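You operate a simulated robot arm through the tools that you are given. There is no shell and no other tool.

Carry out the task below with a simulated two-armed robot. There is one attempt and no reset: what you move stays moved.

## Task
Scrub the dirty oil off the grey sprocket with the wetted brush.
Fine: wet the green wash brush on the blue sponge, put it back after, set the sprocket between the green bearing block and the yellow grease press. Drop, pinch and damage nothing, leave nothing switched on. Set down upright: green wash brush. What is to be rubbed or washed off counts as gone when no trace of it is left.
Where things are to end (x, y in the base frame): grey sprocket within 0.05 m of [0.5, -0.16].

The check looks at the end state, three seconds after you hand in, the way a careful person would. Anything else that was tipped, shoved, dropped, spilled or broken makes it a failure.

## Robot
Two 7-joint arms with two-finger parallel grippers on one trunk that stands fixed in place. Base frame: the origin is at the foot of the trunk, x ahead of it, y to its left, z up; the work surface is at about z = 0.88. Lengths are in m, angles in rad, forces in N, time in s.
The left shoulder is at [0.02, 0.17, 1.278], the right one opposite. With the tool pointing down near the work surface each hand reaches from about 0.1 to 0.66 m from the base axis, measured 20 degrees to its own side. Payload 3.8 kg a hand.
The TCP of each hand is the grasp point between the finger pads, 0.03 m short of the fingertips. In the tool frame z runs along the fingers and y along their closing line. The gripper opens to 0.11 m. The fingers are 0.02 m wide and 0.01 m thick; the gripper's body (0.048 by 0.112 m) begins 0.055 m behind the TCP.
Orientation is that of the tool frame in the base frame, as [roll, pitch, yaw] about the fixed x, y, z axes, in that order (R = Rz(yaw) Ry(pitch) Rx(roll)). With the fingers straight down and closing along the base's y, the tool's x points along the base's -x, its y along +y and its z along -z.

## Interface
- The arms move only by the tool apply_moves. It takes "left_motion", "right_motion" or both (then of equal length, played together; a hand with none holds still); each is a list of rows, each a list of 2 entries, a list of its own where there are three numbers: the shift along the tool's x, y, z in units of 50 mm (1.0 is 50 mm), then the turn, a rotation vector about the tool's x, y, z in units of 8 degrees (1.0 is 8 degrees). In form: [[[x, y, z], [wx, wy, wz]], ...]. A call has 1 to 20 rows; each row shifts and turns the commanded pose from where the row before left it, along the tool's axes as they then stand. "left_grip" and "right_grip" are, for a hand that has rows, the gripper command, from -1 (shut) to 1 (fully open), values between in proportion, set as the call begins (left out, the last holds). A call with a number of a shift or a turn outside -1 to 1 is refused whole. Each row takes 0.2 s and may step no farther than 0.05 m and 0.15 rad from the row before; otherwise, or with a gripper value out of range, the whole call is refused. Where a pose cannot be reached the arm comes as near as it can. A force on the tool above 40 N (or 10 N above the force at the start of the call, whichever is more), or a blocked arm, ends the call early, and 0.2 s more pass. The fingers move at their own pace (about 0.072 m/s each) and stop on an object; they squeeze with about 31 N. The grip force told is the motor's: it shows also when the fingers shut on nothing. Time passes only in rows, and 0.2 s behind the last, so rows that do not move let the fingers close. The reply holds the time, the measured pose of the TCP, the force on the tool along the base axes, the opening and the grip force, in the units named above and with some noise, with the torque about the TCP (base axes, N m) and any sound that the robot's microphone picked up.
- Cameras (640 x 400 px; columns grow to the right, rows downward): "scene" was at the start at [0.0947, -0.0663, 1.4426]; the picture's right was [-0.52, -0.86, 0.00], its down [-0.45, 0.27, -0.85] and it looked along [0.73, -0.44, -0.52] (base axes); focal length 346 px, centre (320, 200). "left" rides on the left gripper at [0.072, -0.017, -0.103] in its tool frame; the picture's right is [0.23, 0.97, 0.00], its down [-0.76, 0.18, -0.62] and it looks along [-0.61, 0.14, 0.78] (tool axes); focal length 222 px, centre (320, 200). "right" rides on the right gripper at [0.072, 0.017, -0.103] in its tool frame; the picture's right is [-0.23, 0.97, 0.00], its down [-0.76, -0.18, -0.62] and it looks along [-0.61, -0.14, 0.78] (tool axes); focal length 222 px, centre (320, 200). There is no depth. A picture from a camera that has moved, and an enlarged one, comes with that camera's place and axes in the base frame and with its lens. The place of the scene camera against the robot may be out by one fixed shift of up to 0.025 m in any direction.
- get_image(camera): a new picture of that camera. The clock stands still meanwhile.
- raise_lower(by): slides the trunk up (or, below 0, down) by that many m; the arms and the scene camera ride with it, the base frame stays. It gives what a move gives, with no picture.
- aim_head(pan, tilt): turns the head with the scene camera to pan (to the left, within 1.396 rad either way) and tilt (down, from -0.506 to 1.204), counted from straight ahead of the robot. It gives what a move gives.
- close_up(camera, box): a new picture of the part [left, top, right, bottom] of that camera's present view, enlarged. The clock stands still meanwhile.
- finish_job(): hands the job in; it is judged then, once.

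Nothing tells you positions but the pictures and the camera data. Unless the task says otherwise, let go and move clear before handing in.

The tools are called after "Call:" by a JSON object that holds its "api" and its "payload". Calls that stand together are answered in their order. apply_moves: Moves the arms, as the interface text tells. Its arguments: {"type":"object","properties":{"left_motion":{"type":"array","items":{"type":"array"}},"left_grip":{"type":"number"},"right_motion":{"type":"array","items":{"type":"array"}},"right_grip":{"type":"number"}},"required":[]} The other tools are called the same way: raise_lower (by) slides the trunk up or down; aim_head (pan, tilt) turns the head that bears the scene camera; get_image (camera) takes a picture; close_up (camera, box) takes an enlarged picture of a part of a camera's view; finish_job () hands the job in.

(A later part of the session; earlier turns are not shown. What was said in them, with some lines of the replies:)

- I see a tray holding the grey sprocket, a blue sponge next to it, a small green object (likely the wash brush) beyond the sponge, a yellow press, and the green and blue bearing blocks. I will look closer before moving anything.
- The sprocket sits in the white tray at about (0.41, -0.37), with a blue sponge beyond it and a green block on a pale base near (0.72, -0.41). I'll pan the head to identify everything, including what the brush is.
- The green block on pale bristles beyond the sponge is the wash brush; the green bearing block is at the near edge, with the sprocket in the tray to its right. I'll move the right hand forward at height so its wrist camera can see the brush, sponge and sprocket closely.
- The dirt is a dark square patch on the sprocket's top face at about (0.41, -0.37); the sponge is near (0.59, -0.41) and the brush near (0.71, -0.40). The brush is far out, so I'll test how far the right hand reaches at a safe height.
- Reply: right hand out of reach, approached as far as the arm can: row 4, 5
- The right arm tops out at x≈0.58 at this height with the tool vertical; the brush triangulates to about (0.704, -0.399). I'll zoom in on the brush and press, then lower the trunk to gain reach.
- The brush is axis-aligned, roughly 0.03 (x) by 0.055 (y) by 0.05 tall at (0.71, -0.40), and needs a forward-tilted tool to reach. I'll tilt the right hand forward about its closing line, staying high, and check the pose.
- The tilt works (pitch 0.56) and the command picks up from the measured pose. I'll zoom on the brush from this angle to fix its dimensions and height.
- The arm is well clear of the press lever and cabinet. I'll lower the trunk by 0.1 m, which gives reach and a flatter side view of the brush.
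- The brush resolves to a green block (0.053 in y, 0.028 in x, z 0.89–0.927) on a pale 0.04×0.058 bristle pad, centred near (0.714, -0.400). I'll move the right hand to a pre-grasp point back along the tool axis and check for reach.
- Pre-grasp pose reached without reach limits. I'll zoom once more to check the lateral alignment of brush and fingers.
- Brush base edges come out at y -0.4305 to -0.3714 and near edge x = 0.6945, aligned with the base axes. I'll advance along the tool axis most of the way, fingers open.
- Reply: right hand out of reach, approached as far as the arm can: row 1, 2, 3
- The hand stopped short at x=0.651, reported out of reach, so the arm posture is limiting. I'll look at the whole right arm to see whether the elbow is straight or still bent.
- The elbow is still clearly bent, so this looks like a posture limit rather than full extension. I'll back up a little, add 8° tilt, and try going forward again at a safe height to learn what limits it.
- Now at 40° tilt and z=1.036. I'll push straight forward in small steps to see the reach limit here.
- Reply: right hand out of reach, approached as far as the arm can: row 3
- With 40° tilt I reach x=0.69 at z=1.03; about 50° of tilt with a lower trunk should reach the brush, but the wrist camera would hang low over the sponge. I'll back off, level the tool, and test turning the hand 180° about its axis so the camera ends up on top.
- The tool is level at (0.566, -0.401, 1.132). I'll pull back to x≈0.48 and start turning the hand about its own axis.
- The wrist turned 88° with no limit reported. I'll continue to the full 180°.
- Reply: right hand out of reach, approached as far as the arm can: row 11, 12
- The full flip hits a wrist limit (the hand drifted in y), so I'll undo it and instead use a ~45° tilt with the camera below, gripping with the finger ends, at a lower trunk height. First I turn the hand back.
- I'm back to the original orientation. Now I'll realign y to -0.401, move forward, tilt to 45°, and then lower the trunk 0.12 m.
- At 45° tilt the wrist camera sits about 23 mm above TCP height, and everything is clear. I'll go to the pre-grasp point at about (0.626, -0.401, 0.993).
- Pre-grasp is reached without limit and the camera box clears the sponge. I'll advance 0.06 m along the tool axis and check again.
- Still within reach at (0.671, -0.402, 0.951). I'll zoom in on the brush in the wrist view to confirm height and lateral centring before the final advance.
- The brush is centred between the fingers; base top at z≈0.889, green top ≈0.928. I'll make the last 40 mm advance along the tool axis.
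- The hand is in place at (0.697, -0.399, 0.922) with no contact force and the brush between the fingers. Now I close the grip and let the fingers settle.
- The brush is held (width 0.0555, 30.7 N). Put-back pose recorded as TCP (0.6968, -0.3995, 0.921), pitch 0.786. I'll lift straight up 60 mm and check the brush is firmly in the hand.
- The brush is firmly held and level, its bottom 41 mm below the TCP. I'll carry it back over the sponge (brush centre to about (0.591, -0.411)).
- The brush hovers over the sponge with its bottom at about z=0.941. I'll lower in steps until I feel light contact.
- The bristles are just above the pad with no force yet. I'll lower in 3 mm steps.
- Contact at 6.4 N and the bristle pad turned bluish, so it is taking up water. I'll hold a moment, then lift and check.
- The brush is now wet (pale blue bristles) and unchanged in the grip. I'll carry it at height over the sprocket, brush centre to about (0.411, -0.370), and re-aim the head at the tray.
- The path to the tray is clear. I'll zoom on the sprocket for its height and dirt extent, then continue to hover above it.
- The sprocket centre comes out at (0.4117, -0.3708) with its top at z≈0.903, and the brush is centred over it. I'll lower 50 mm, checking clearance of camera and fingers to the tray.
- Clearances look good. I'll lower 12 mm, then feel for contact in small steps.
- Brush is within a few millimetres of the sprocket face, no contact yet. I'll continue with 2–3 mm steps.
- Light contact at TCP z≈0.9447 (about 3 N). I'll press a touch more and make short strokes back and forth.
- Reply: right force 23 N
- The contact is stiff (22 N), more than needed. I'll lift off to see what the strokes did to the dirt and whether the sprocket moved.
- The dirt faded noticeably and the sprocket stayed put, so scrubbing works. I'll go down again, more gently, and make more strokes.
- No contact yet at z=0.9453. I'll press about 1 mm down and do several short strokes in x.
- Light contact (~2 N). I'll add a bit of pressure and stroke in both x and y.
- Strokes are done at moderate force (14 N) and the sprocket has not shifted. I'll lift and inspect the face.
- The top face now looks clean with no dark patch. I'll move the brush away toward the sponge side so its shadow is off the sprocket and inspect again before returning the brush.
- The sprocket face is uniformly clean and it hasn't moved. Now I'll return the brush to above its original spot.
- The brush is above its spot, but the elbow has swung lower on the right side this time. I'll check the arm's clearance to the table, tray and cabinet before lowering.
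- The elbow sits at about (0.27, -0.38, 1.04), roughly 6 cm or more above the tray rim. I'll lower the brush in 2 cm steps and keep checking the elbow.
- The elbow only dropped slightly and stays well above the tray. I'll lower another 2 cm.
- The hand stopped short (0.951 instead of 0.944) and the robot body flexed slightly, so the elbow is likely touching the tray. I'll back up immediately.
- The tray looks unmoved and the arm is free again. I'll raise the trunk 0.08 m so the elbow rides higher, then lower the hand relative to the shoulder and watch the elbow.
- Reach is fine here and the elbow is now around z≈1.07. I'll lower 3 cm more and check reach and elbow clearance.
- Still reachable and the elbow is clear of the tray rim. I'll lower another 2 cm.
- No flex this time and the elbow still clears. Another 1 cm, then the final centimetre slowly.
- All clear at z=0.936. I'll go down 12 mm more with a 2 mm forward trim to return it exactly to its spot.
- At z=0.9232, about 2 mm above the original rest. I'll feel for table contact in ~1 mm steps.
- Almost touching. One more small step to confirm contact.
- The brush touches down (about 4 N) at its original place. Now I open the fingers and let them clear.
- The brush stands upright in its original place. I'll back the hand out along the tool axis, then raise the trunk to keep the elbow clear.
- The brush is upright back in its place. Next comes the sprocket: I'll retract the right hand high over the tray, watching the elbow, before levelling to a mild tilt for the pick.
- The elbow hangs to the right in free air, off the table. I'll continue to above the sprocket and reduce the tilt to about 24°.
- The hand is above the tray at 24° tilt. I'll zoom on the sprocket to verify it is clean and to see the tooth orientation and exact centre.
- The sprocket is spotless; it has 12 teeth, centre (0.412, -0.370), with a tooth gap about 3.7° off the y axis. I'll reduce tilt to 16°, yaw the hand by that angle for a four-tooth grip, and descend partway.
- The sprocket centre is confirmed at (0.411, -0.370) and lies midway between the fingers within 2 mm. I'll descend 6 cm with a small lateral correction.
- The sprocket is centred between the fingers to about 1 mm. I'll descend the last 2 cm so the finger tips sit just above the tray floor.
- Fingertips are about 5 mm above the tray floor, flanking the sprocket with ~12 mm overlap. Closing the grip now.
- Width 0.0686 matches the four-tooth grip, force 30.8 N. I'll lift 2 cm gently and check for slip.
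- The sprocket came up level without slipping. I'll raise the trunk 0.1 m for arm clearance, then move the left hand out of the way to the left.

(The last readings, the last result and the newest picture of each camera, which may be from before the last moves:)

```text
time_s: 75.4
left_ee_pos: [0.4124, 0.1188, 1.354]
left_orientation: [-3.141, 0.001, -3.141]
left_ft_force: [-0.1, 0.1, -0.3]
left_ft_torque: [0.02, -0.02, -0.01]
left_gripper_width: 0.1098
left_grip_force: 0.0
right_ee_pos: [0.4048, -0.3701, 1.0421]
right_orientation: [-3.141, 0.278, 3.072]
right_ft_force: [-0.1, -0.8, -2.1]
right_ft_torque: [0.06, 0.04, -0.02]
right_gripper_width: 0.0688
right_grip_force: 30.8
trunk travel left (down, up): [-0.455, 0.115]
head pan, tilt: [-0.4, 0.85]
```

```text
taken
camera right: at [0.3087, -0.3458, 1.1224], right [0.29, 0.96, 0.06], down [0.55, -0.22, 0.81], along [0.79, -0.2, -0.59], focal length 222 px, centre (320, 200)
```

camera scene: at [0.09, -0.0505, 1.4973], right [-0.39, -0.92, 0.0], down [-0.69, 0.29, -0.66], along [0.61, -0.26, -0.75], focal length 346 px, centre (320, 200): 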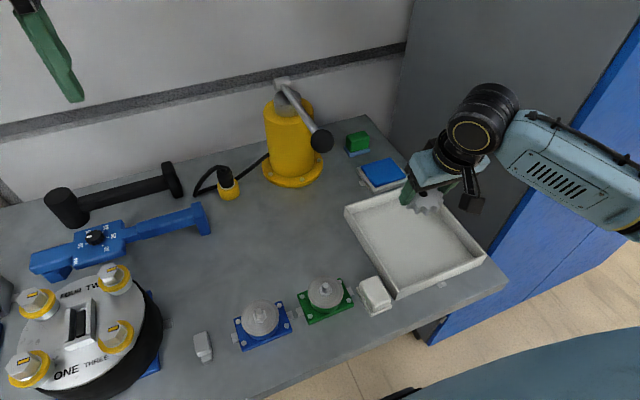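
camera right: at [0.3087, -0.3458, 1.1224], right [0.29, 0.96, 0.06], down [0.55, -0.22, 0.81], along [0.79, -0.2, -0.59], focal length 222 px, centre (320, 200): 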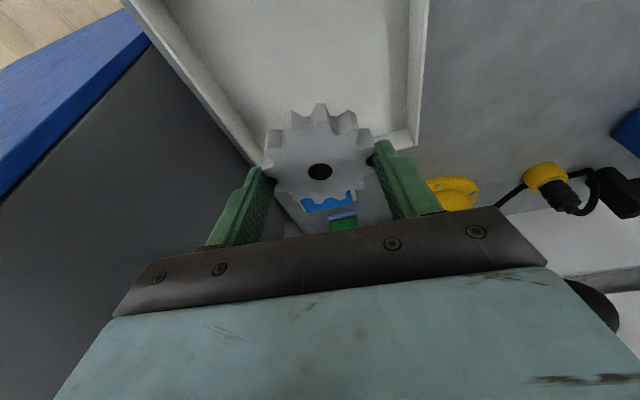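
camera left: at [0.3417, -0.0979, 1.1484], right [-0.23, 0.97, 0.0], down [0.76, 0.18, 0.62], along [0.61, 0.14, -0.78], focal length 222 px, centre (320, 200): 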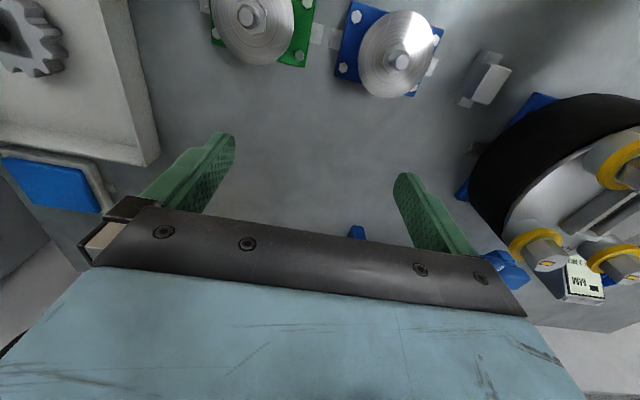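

The left hand is out of the way and the whole table is visible. I'll carry the sprocket left at height, in line with x≈0.405, staying well short of the lever knob near (0.54, -0.22, 1.10).

Call:
{"api": "apply_moves", "payload": {"right_motion": [[[0.038, 0.5625, -0.011], [0, 0, 0]], [[0.038, 0.5625, -0.011], [0, 0, 0]], [[0.038, 0.5625, -0.011], [0, 0, 0]], [[0.038, 0.5625, -0.011], [0, 0, 0]], [[0.038, 0.5625, -0.011], [0, 0, 0]], [[0.038, 0.5625, -0.011], [0, 0, 0]], [[0.038, 0.5625, -0.011], [0, 0, 0]], [[0.038, 0.5625, -0.011], [0, 0, 0]]]}}

Call:
{"api": "get_image", "payload": {"camera": "scene"}}

Call:
{"api": "get_image", "payload": {"camera": "right"}}

```text
time_s: 77.2
left_ee_pos: [0.4128, 0.1194, 1.3536]
left_orientation: [3.141, -0.001, 3.141]
left_ft_force: [-0.3, 0.4, 0.5]
left_ft_torque: [-0.01, -0.01, -0.03]
left_gripper_width: 0.1101
left_grip_force: 0.0
right_ee_pos: [0.4067, -0.1419, 1.0422]
right_orientation: [-3.14, 0.277, 3.072]
right_ft_force: [-0.1, 0.1, -1.8]
right_ft_torque: [0.0, 0.02, 0.01]
right_gripper_width: 0.0687
right_grip_force: 31.2
trunk travel left (down, up): [-0.455, 0.115]
head pan, tilt: [-0.4, 0.85]
```

```text
taken
camera scene: at [0.0901, -0.0495, 1.4973], right [-0.39, -0.92, 0.0], down [-0.69, 0.29, -0.66], along [0.61, -0.26, -0.75], focal length 346 px, centre (320, 200)
```

scene: 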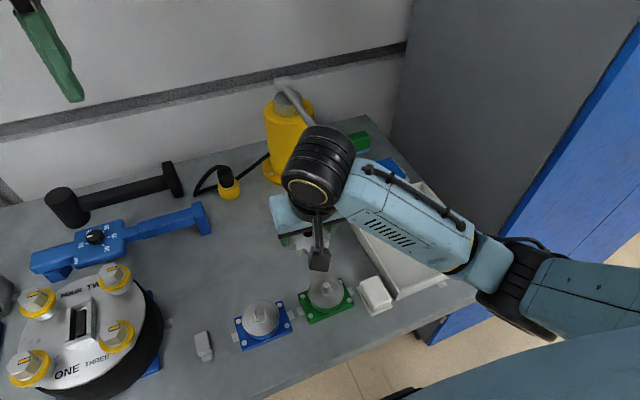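

```text
taken
camera right: at [0.3096, -0.1188, 1.1215], right [0.29, 0.96, 0.06], down [0.55, -0.22, 0.81], along [0.79, -0.2, -0.59], focal length 222 px, centre (320, 200)
```

right: 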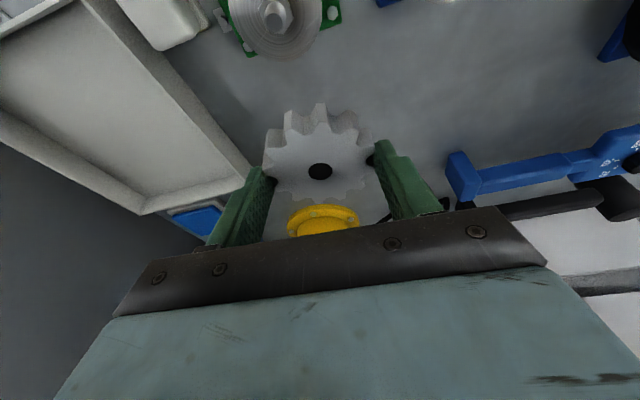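

The hand is at (0.407, -0.142) with the sprocket secure, and the path ahead to (0.478, -0.145) stays about 3 cm clear of the lever knob. I'll move forward at this height and look.

Call:
{"api": "apply_moves", "payload": {"right_motion": [[[-0.34, 0.01, 0.097], [0, 0, 0]], [[-0.34, 0.01, 0.097], [0, 0, 0]], [[-0.34, 0.01, 0.097], [0, 0, 0]], [[-0.34, 0.01, 0.097], [0, 0, 0]]]}}

Call:
{"api": "aim_head", "payload": {"pan": 0.1, "tilt": 0.75}}

Call:
{"api": "get_image", "payload": {"camera": "scene"}}

Call:
{"api": "get_image", "payload": {"camera": "left"}}

Call:
{"api": "get_image", "payload": {"camera": "right"}}

```text
time_s: 78.2
left_ee_pos: [0.4123, 0.1192, 1.3526]
left_orientation: [3.14, 0.001, -3.141]
left_ft_force: [-0.5, 0.2, -0.5]
left_ft_torque: [-0.01, 0.04, -0.03]
left_gripper_width: 0.1101
left_grip_force: 0.1
right_ee_pos: [0.4745, -0.1467, 1.0424]
right_orientation: [-3.14, 0.279, 3.071]
right_ft_force: [0.3, 0.2, -0.9]
right_ft_torque: [0.05, 0.01, -0.03]
right_gripper_width: 0.0688
right_grip_force: 31.2
trunk travel left (down, up): [-0.455, 0.115]
head pan, tilt: [-0.4, 0.85]
```

```text
time_s: 79.2
left_ee_pos: [0.411, 0.1186, 1.3533]
left_orientation: [3.141, 0.0, 3.141]
left_ft_force: [0.0, 0.9, -0.4]
left_ft_torque: [-0.04, 0.0, -0.01]
left_gripper_width: 0.11
left_grip_force: 0.0
right_ee_pos: [0.474, -0.1479, 1.0403]
right_orientation: [-3.14, 0.277, 3.072]
right_ft_force: [0.9, -0.2, -2.3]
right_ft_torque: [0.04, 0.01, -0.04]
right_gripper_width: 0.0689
right_grip_force: 31.6
trunk travel left (down, up): [-0.455, 0.115]
head pan, tilt: [0.099, 0.75]
```

```text
taken
camera scene: at [0.1005, -0.0117, 1.5053], right [0.1, -1.0, 0.0], down [-0.68, -0.07, -0.73], along [0.73, 0.07, -0.68], focal length 346 px, centre (320, 200)
```

scene: 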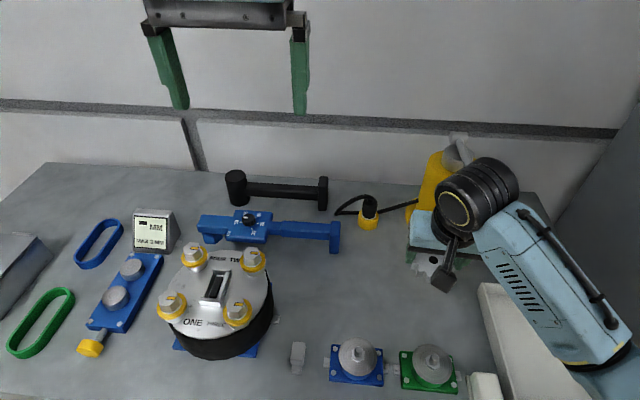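

```text
taken
camera left: at [0.3406, 0.1026, 1.4575], right [-0.23, 0.97, 0.0], down [0.76, 0.18, 0.62], along [0.61, 0.14, -0.78], focal length 222 px, centre (320, 200)
```

left: 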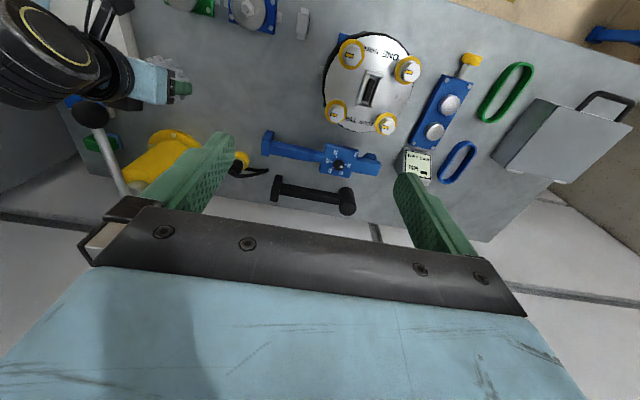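

```text
taken
camera right: at [0.3786, -0.1238, 1.122], right [0.29, 0.96, 0.06], down [0.55, -0.22, 0.81], along [0.79, -0.2, -0.59], focal length 222 px, centre (320, 200)
```

right: 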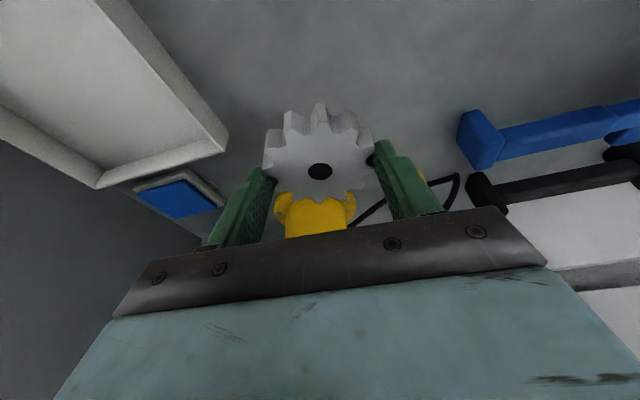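

From the left wrist camera, the knob triangulates to (0.532, -0.22, 1.10) and the right wrist stays over 3 cm clear of it on the way down. I'll lower 10 cm and re-check.

Call:
{"api": "apply_moves", "payload": {"right_motion": [[[0.137, 0, 0.481], [0, 0, 0]], [[0.137, 0, 0.481], [0, 0, 0]]]}}

Call:
{"api": "close_up", "payload": {"camera": "left", "box": [0, 0, 240, 180]}}

Call:
{"api": "get_image", "payload": {"camera": "scene"}}

```text
time_s: 79.8
left_ee_pos: [0.4124, 0.1191, 1.3535]
left_orientation: [3.141, 0.0, 3.14]
left_ft_force: [0.4, 0.9, -0.4]
left_ft_torque: [-0.03, 0.0, 0.01]
left_gripper_width: 0.1099
left_grip_force: 0.1
right_ee_pos: [0.474, -0.1468, 0.9917]
right_orientation: [-3.141, 0.276, 3.071]
right_ft_force: [-0.2, -0.2, -1.5]
right_ft_torque: [-0.04, 0.01, 0.0]
right_gripper_width: 0.0685
right_grip_force: 30.9
trunk travel left (down, up): [-0.455, 0.115]
head pan, tilt: [0.099, 0.75]
```

```text
2.22 times, centred on (120, 90) of left
camera zoom: at [0.3406, 0.1025, 1.4575], right [-0.23, 0.97, 0.0], down [0.76, 0.18, 0.62], along [0.61, 0.14, -0.78], focal length 494 px, centre (764, 444)
```

zoom: 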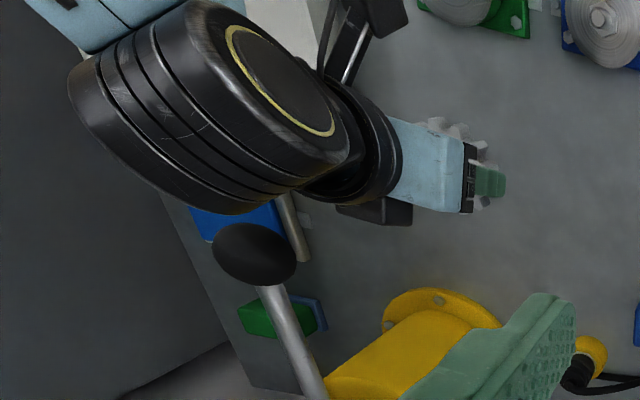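

```text
taken
camera scene: at [0.1005, -0.0117, 1.5053], right [0.1, -1.0, 0.0], down [-0.68, -0.07, -0.73], along [0.73, 0.07, -0.68], focal length 346 px, centre (320, 200)
```

scene: 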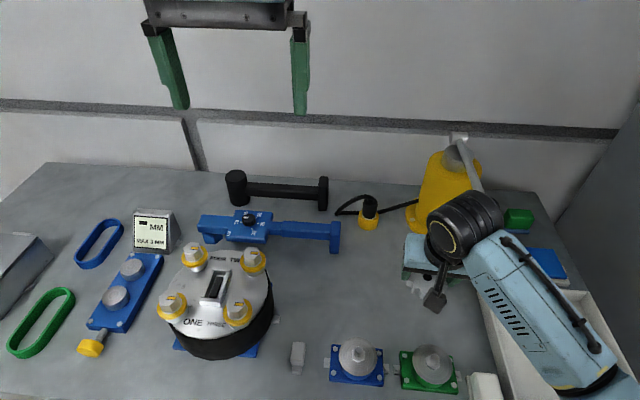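

The knob clearance remains about 3 cm. I'll lower another 5 cm.

Call:
{"api": "apply_moves", "payload": {"right_motion": [[[0.137, 0, 0.481], [0, 0, 0]], [[0.137, 0, 0.481], [0, 0, 0]]]}}

Call:
{"api": "close_up", "payload": {"camera": "left", "box": [0, 0, 240, 180]}}

Call:
{"api": "close_up", "payload": {"camera": "scene", "box": [360, 120, 600, 400]}}

Call:
{"api": "get_image", "payload": {"camera": "right"}}

```text
time_s: 80.4
left_ee_pos: [0.4127, 0.1195, 1.3526]
left_orientation: [-3.141, -0.001, -3.141]
left_ft_force: [0.6, 0.1, 0.5]
left_ft_torque: [-0.01, -0.01, 0.01]
left_gripper_width: 0.1101
left_grip_force: 0.2
right_ee_pos: [0.475, -0.1454, 0.9408]
right_orientation: [3.142, 0.278, 3.072]
right_ft_force: [0.2, -0.1, -1.2]
right_ft_torque: [-0.06, -0.04, 0.06]
right_gripper_width: 0.0687
right_grip_force: 30.8
trunk travel left (down, up): [-0.455, 0.115]
head pan, tilt: [0.099, 0.75]
```

```text
2.22 times, centred on (120, 90) of left
camera zoom: at [0.3406, 0.1027, 1.4575], right [-0.23, 0.97, 0.0], down [0.76, 0.18, 0.62], along [0.61, 0.14, -0.78], focal length 494 px, centre (764, 444)
```

zoom: 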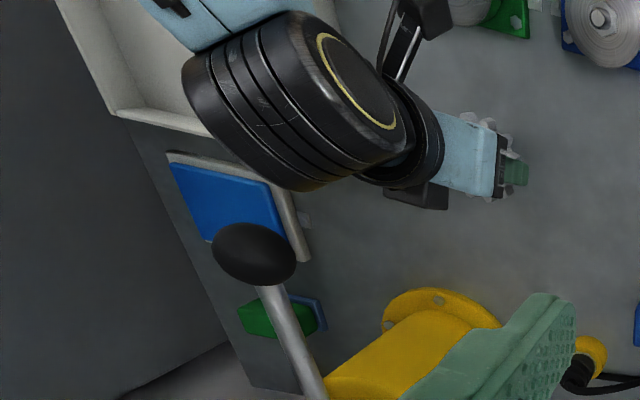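

```text
1.43 times, centred on (480, 260) of scene
camera zoom: at [0.1005, -0.0115, 1.5053], right [0.1, -1.0, 0.0], down [-0.68, -0.07, -0.73], along [0.73, 0.07, -0.68], focal length 494 px, centre (91, 114)
```

zoom: 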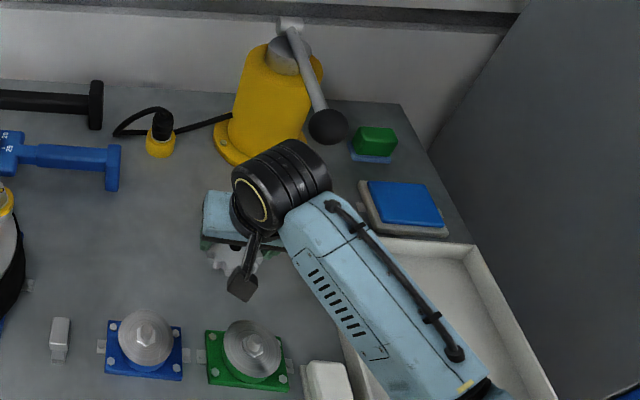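

```text
taken
camera right: at [0.379, -0.1223, 1.0214], right [0.28, 0.96, 0.06], down [0.55, -0.22, 0.81], along [0.79, -0.2, -0.58], focal length 222 px, centre (320, 200)
```

right: 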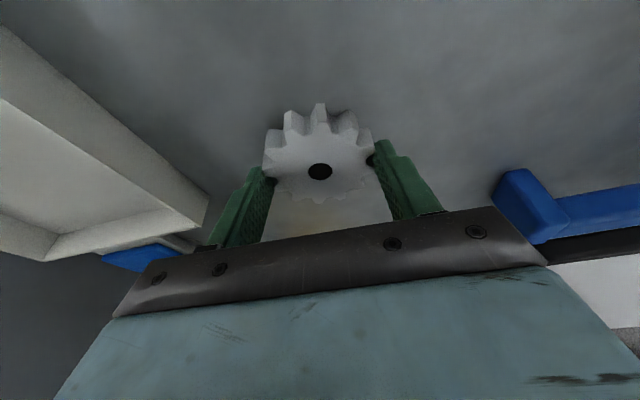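

Everything is clear. I'll lower 1.8 cm, then feel for the table in small steps.

Call:
{"api": "apply_moves", "payload": {"right_motion": [[[0.049, 0, 0.173], [0, 0, 0]], [[0.049, 0, 0.173], [0, 0, 0]]]}}

Call:
{"api": "aim_head", "payload": {"pan": -0.7, "tilt": 0.7}}

Call:
{"api": "get_image", "payload": {"camera": "scene"}}

```text
time_s: 81.0
left_ee_pos: [0.4116, 0.1197, 1.3539]
left_orientation: [3.141, -0.001, -3.14]
left_ft_force: [0.1, -0.5, 0.3]
left_ft_torque: [0.01, 0.01, 0.02]
left_gripper_width: 0.1101
left_grip_force: 0.3
right_ee_pos: [0.4747, -0.1478, 0.9221]
right_orientation: [3.141, 0.277, 3.072]
right_ft_force: [0.0, 0.1, -1.3]
right_ft_torque: [0.01, 0.03, 0.0]
right_gripper_width: 0.0688
right_grip_force: 31.2
trunk travel left (down, up): [-0.455, 0.115]
head pan, tilt: [0.099, 0.75]
```

```text
time_s: 82.1
left_ee_pos: [0.4122, 0.1189, 1.3525]
left_orientation: [-3.142, -0.001, 3.141]
left_ft_force: [0.6, 0.5, -0.7]
left_ft_torque: [0.02, -0.03, 0.0]
left_gripper_width: 0.1101
left_grip_force: 0.0
right_ee_pos: [0.4755, -0.1462, 0.9228]
right_orientation: [3.142, 0.278, 3.072]
right_ft_force: [0.1, 0.3, -1.5]
right_ft_torque: [0.05, 0.0, -0.01]
right_gripper_width: 0.0688
right_grip_force: 31.1
trunk travel left (down, up): [-0.455, 0.115]
head pan, tilt: [-0.7, 0.7]
```

```text
taken
camera scene: at [0.083, -0.0745, 1.5096], right [-0.64, -0.77, 0.0], down [-0.49, 0.41, -0.76], along [0.59, -0.49, -0.64], focal length 346 px, centre (320, 200)
```

scene: 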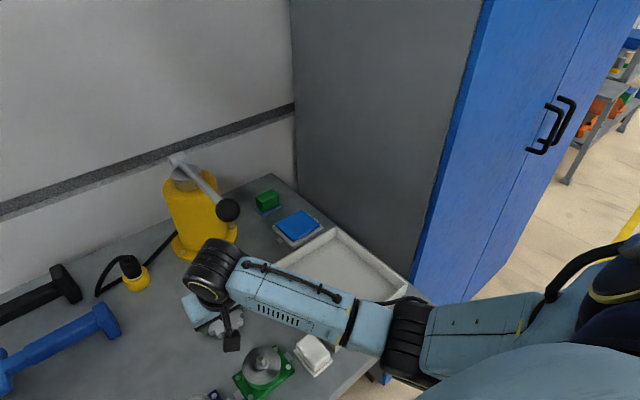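

The elbow is high (z≈1.1) and clear. Now the final few millimetres down.

Call:
{"api": "apply_moves", "payload": {"right_motion": [[[0.011, 0, 0.0385], [0, 0, 0]], [[0.011, 0, 0.0385], [0, 0, 0]]]}}

Call:
{"api": "apply_moves", "payload": {"right_motion": [[[0.0055, 0, 0.0193], [0, 0, 0]]]}}

```text
time_s: 82.7
left_ee_pos: [0.4128, 0.1193, 1.3545]
left_orientation: [3.141, 0.0, -3.141]
left_ft_force: [0.9, -1.1, -0.1]
left_ft_torque: [0.02, 0.03, -0.02]
left_gripper_width: 0.1099
left_grip_force: 0.1
right_ee_pos: [0.4752, -0.147, 0.9185]
right_orientation: [-3.141, 0.28, 3.073]
right_ft_force: [-0.1, 0.3, -2.7]
right_ft_torque: [0.04, 0.06, -0.02]
right_gripper_width: 0.0687
right_grip_force: 30.7
trunk travel left (down, up): [-0.455, 0.115]
head pan, tilt: [-0.7, 0.7]
```

```text
time_s: 83.1
left_ee_pos: [0.4127, 0.1195, 1.3541]
left_orientation: [-3.142, -0.001, -3.14]
left_ft_force: [0.5, -0.2, -0.6]
left_ft_torque: [0.0, -0.01, 0.01]
left_gripper_width: 0.1101
left_grip_force: 0.1
right_ee_pos: [0.4743, -0.1456, 0.9185]
right_orientation: [3.141, 0.278, 3.073]
right_ft_force: [0.4, 0.0, -2.1]
right_ft_torque: [0.0, 0.01, 0.02]
right_gripper_width: 0.0686
right_grip_force: 30.9
trunk travel left (down, up): [-0.455, 0.115]
head pan, tilt: [-0.7, 0.7]
```

No contact yet at z≈0.918. Continuing in 1 mm steps.

Call:
{"api": "apply_moves", "payload": {"right_motion": [[[0.0055, 0, 0.0193], [0, 0, 0]]]}}

Call:
{"api": "apply_moves", "payload": {"right_motion": [[[0.0055, 0, 0.0193], [0, 0, 0]]]}}

```text
time_s: 83.5
left_ee_pos: [0.4117, 0.1184, 1.3528]
left_orientation: [3.141, -0.001, 3.141]
left_ft_force: [-0.4, 0.4, -0.7]
left_ft_torque: [0.0, -0.01, -0.01]
left_gripper_width: 0.1101
left_grip_force: 0.0
right_ee_pos: [0.476, -0.146, 0.9181]
right_orientation: [3.141, 0.279, 3.072]
right_ft_force: [-0.1, -0.6, 2.5]
right_ft_torque: [-0.05, 0.13, -0.01]
right_gripper_width: 0.0686
right_grip_force: 31.4
trunk travel left (down, up): [-0.455, 0.115]
head pan, tilt: [-0.7, 0.7]
```

```text
time_s: 83.9
left_ee_pos: [0.411, 0.1198, 1.3525]
left_orientation: [-3.141, 0.0, -3.141]
left_ft_force: [-0.3, 0.4, -0.3]
left_ft_torque: [0.0, 0.01, -0.02]
left_gripper_width: 0.11
left_grip_force: 0.0
right_ee_pos: [0.4762, -0.1462, 0.9171]
right_orientation: [-3.141, 0.281, 3.072]
right_ft_force: [-2.5, -1.4, 12.3]
right_ft_torque: [-0.12, 0.51, -0.02]
right_gripper_width: 0.0686
right_grip_force: 30.3
trunk travel left (down, up): [-0.455, 0.115]
head pan, tilt: [-0.7, 0.7]
```

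The sprocket is on the table (12 N). I'll relieve the pressure slightly, then open the fingers.

Call:
{"api": "apply_moves", "payload": {"right_motion": [[[-0.004, 0, -0.014], [0, 0, 0]]]}}

Call:
{"api": "apply_moves", "payload": {"right_motion": [[[0, 0, 0], [0, 0, 0]], [[0, 0, 0], [0, 0, 0]], [[0, 0, 0], [0, 0, 0]], [[0, 0, 0], [0, 0, 0]]], "right_grip": 1}}

Call:
{"api": "get_image", "payload": {"camera": "right"}}

```text
time_s: 84.3
left_ee_pos: [0.411, 0.1199, 1.3539]
left_orientation: [-3.139, -0.001, 3.141]
left_ft_force: [0.1, -0.2, -0.6]
left_ft_torque: [0.01, 0.01, -0.04]
left_gripper_width: 0.11
left_grip_force: 0.1
right_ee_pos: [0.475, -0.1461, 0.9177]
right_orientation: [-3.141, 0.282, 3.073]
right_ft_force: [-0.6, 1.0, 12.0]
right_ft_torque: [-0.07, 0.34, -0.05]
right_gripper_width: 0.0687
right_grip_force: 31.0
trunk travel left (down, up): [-0.455, 0.115]
head pan, tilt: [-0.7, 0.7]
```

```text
time_s: 85.3
left_ee_pos: [0.4128, 0.1188, 1.353]
left_orientation: [-3.141, 0.001, -3.141]
left_ft_force: [-0.8, 0.0, -0.9]
left_ft_torque: [0.0, 0.01, 0.0]
left_gripper_width: 0.1102
left_grip_force: 0.0
right_ee_pos: [0.475, -0.1476, 0.9158]
right_orientation: [3.141, 0.278, 3.073]
right_ft_force: [-0.7, -0.4, 0.2]
right_ft_torque: [0.0, 0.04, -0.02]
right_gripper_width: 0.1099
right_grip_force: 0.0
trunk travel left (down, up): [-0.455, 0.115]
head pan, tilt: [-0.7, 0.7]
```

```text
taken
camera right: at [0.3793, -0.1234, 0.9969], right [0.29, 0.96, 0.06], down [0.55, -0.22, 0.81], along [0.79, -0.2, -0.59], focal length 222 px, centre (320, 200)
```

right: 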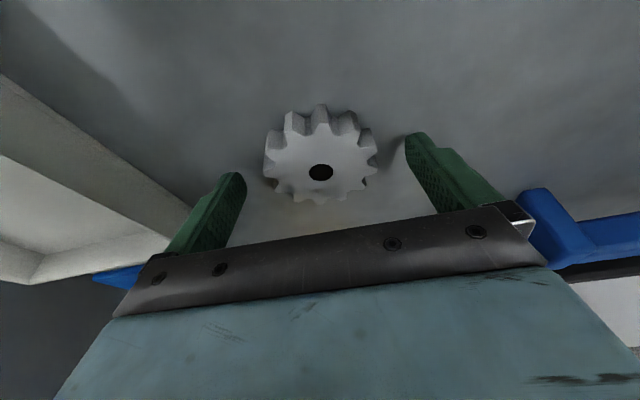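

The sprocket lies flat and free between the open fingers. I'll lift straight up, retracing the way down.

Call:
{"api": "apply_moves", "payload": {"right_motion": [[[-0.055, 0, -0.192], [0, 0, 0]], [[-0.137, 0, -0.481], [0, 0, 0]], [[-0.137, 0, -0.481], [0, 0, 0]], [[-0.137, 0, -0.481], [0, 0, 0]], [[-0.137, 0, -0.481], [0, 0, 0]]]}}

Call:
{"api": "get_image", "payload": {"camera": "right"}}

```text
time_s: 86.5
left_ee_pos: [0.4129, 0.1194, 1.3528]
left_orientation: [-3.141, 0.0, -3.141]
left_ft_force: [-0.4, -0.9, 0.0]
left_ft_torque: [0.03, 0.01, 0.0]
left_gripper_width: 0.1099
left_grip_force: 0.1
right_ee_pos: [0.4765, -0.1476, 1.0257]
right_orientation: [-3.14, 0.278, 3.072]
right_ft_force: [0.0, -0.2, -0.6]
right_ft_torque: [0.01, 0.0, 0.01]
right_gripper_width: 0.1101
right_grip_force: 0.0
trunk travel left (down, up): [-0.455, 0.115]
head pan, tilt: [-0.7, 0.7]
```

```text
taken
camera right: at [0.3802, -0.1235, 1.1068], right [0.29, 0.96, 0.06], down [0.55, -0.22, 0.81], along [0.79, -0.2, -0.59], focal length 222 px, centre (320, 200)
```

right: 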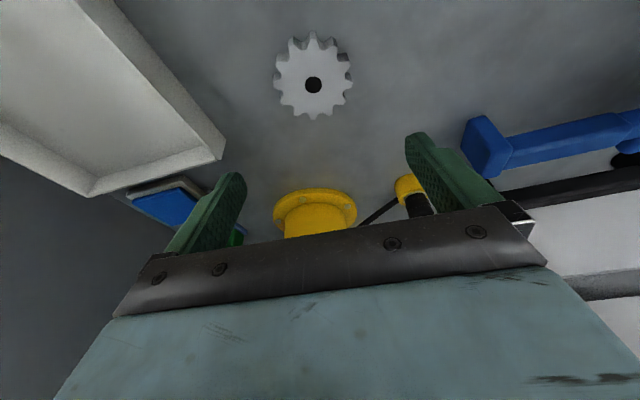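

The sprocket sits at about (0.482, -0.146), 2 cm from the target point. I'll retreat the hand back and then to the right, clear of everything.

Call:
{"api": "apply_moves", "payload": {"right_motion": [[[0.457, -0.037, -0.338], [0, 0, 0]], [[0.457, -0.037, -0.338], [0, 0, 0]], [[0.457, -0.037, -0.338], [0, 0, 0]], [[-0.086, -0.75, -0.1], [0, 0, 0]], [[-0.086, -0.75, -0.1], [0, 0, 0]], [[-0.086, -0.75, -0.1], [0, 0, 0]], [[-0.086, -0.75, -0.1], [0, 0, 0]], [[-0.086, -0.75, -0.1], [0, 0, 0]]]}}

Call:
{"api": "aim_head", "payload": {"pan": -0.4, "tilt": 0.8}}

Call:
{"api": "get_image", "payload": {"camera": "scene"}}

```text
time_s: 88.3
left_ee_pos: [0.4116, 0.1183, 1.3533]
left_orientation: [-3.142, 0.0, 3.14]
left_ft_force: [-0.1, -0.2, -0.5]
left_ft_torque: [-0.01, -0.04, 0.01]
left_gripper_width: 0.1101
left_grip_force: 0.0
right_ee_pos: [0.3939, -0.3349, 1.0861]
right_orientation: [-3.141, 0.278, 3.074]
right_ft_force: [-0.6, 0.0, -0.3]
right_ft_torque: [0.0, 0.02, -0.02]
right_gripper_width: 0.1098
right_grip_force: 0.0
trunk travel left (down, up): [-0.455, 0.115]
head pan, tilt: [-0.7, 0.7]
```

```text
time_s: 89.1
left_ee_pos: [0.4121, 0.1186, 1.3537]
left_orientation: [3.141, 0.0, -3.141]
left_ft_force: [-0.4, -0.7, 0.9]
left_ft_torque: [0.01, -0.03, 0.02]
left_gripper_width: 0.1102
left_grip_force: 0.0
right_ee_pos: [0.3943, -0.3349, 1.0881]
right_orientation: [-3.141, 0.277, 3.072]
right_ft_force: [-0.6, 0.3, 0.1]
right_ft_torque: [-0.03, 0.0, 0.01]
right_gripper_width: 0.1099
right_grip_force: 0.1
trunk travel left (down, up): [-0.455, 0.115]
head pan, tilt: [-0.4, 0.799]
```

```text
taken
camera scene: at [0.0921, -0.0515, 1.5014], right [-0.39, -0.92, 0.0], down [-0.66, 0.28, -0.7], along [0.64, -0.27, -0.72], focal length 346 px, centre (320, 200)
```

scene: 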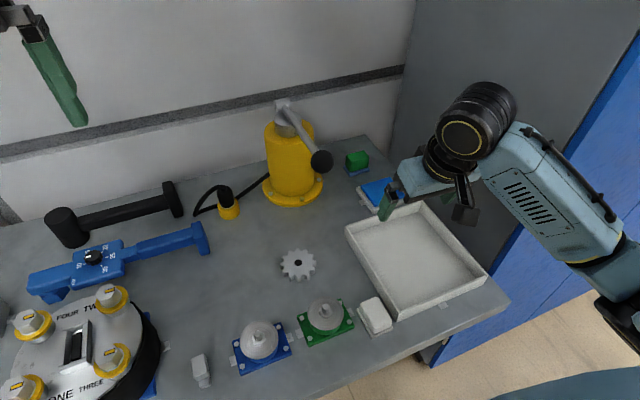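

Both hands are clear. I'll inspect the final state up close: sprocket, brush, tray and press.

Call:
{"api": "close_up", "payload": {"camera": "scene", "box": [240, 230, 360, 310]}}

Call:
{"api": "close_up", "payload": {"camera": "scene", "box": [300, 130, 420, 220]}}

Call:
{"api": "close_up", "payload": {"camera": "scene", "box": [200, 80, 520, 380]}}

```text
5.00 times, centred on (300, 270) of scene
camera zoom: at [0.0921, -0.0515, 1.5014], right [-0.39, -0.92, 0.0], down [-0.66, 0.28, -0.7], along [0.64, -0.27, -0.72], focal length 1730 px, centre (420, -150)
```

zoom: 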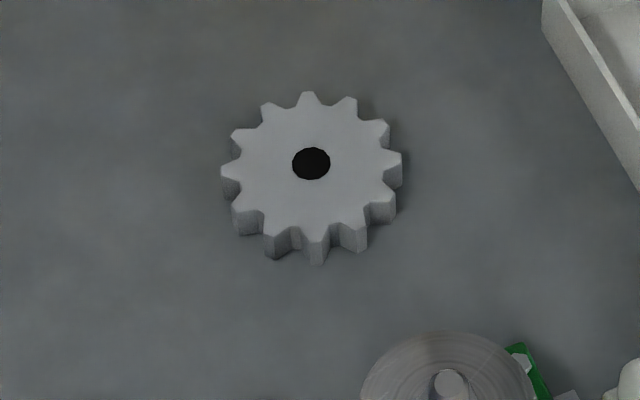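

```text
4.44 times, centred on (360, 175) of scene
camera zoom: at [0.0921, -0.0515, 1.5014], right [-0.39, -0.92, 0.0], down [-0.66, 0.28, -0.7], along [0.64, -0.27, -0.72], focal length 1538 px, centre (142, 311)
```

zoom: 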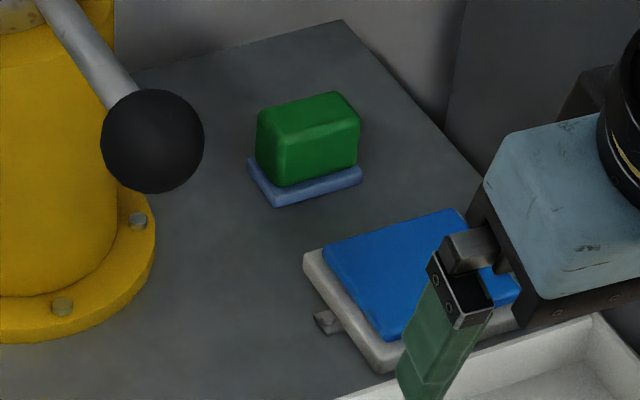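

```text
1.33 times, centred on (360, 230) of scene
camera zoom: at [0.0921, -0.0515, 1.5014], right [-0.39, -0.92, 0.0], down [-0.66, 0.28, -0.7], along [0.64, -0.27, -0.72], focal length 462 px, centre (267, 160)
```

zoom: 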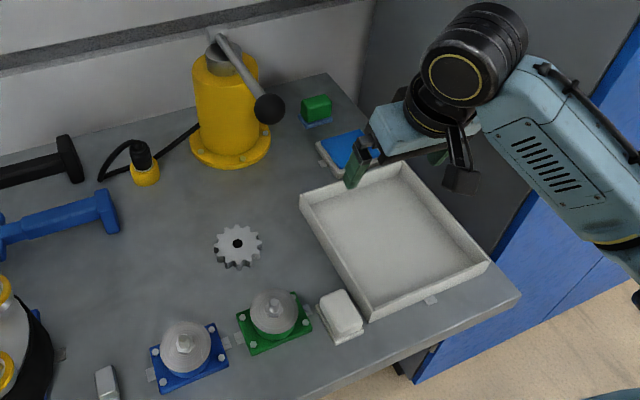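

The sprocket is clean and lies flat at about (0.482, -0.146), between the green bearing block and the yellow press. The wet brush stands upright in its original place. Tray, sponge and press lever look undisturbed and both hands are clear, so I'm handing in.

Call:
{"api": "finish_job", "payload": {}}

```text
The job is handed in.
```

I scrubbed the sprocket clean and handed the job in. In the last pictures its top face showed no trace of oil.

- **Sprocket:** it lies flat at about (0.482, -0.146). That is roughly 2 cm from the target point, between the green bearing block and the yellow grease press.
- **Brush:** I wetted it on the blue sponge, scrubbed with it, and stood it upright back on its original spot. Its bristles are still wet.
- **Tray contact:** on the first try at putting the brush back, the right elbow most likely touched the tray. The robot's body flexed slightly, so I backed off and came in again from higher up. The tray was in the same place in the pictures taken after that.
- **Other items:** nothing was dropped, and I saw nothing else moved. I did not touch the press lever or switch anything on, and both hands were clear when I handed in.
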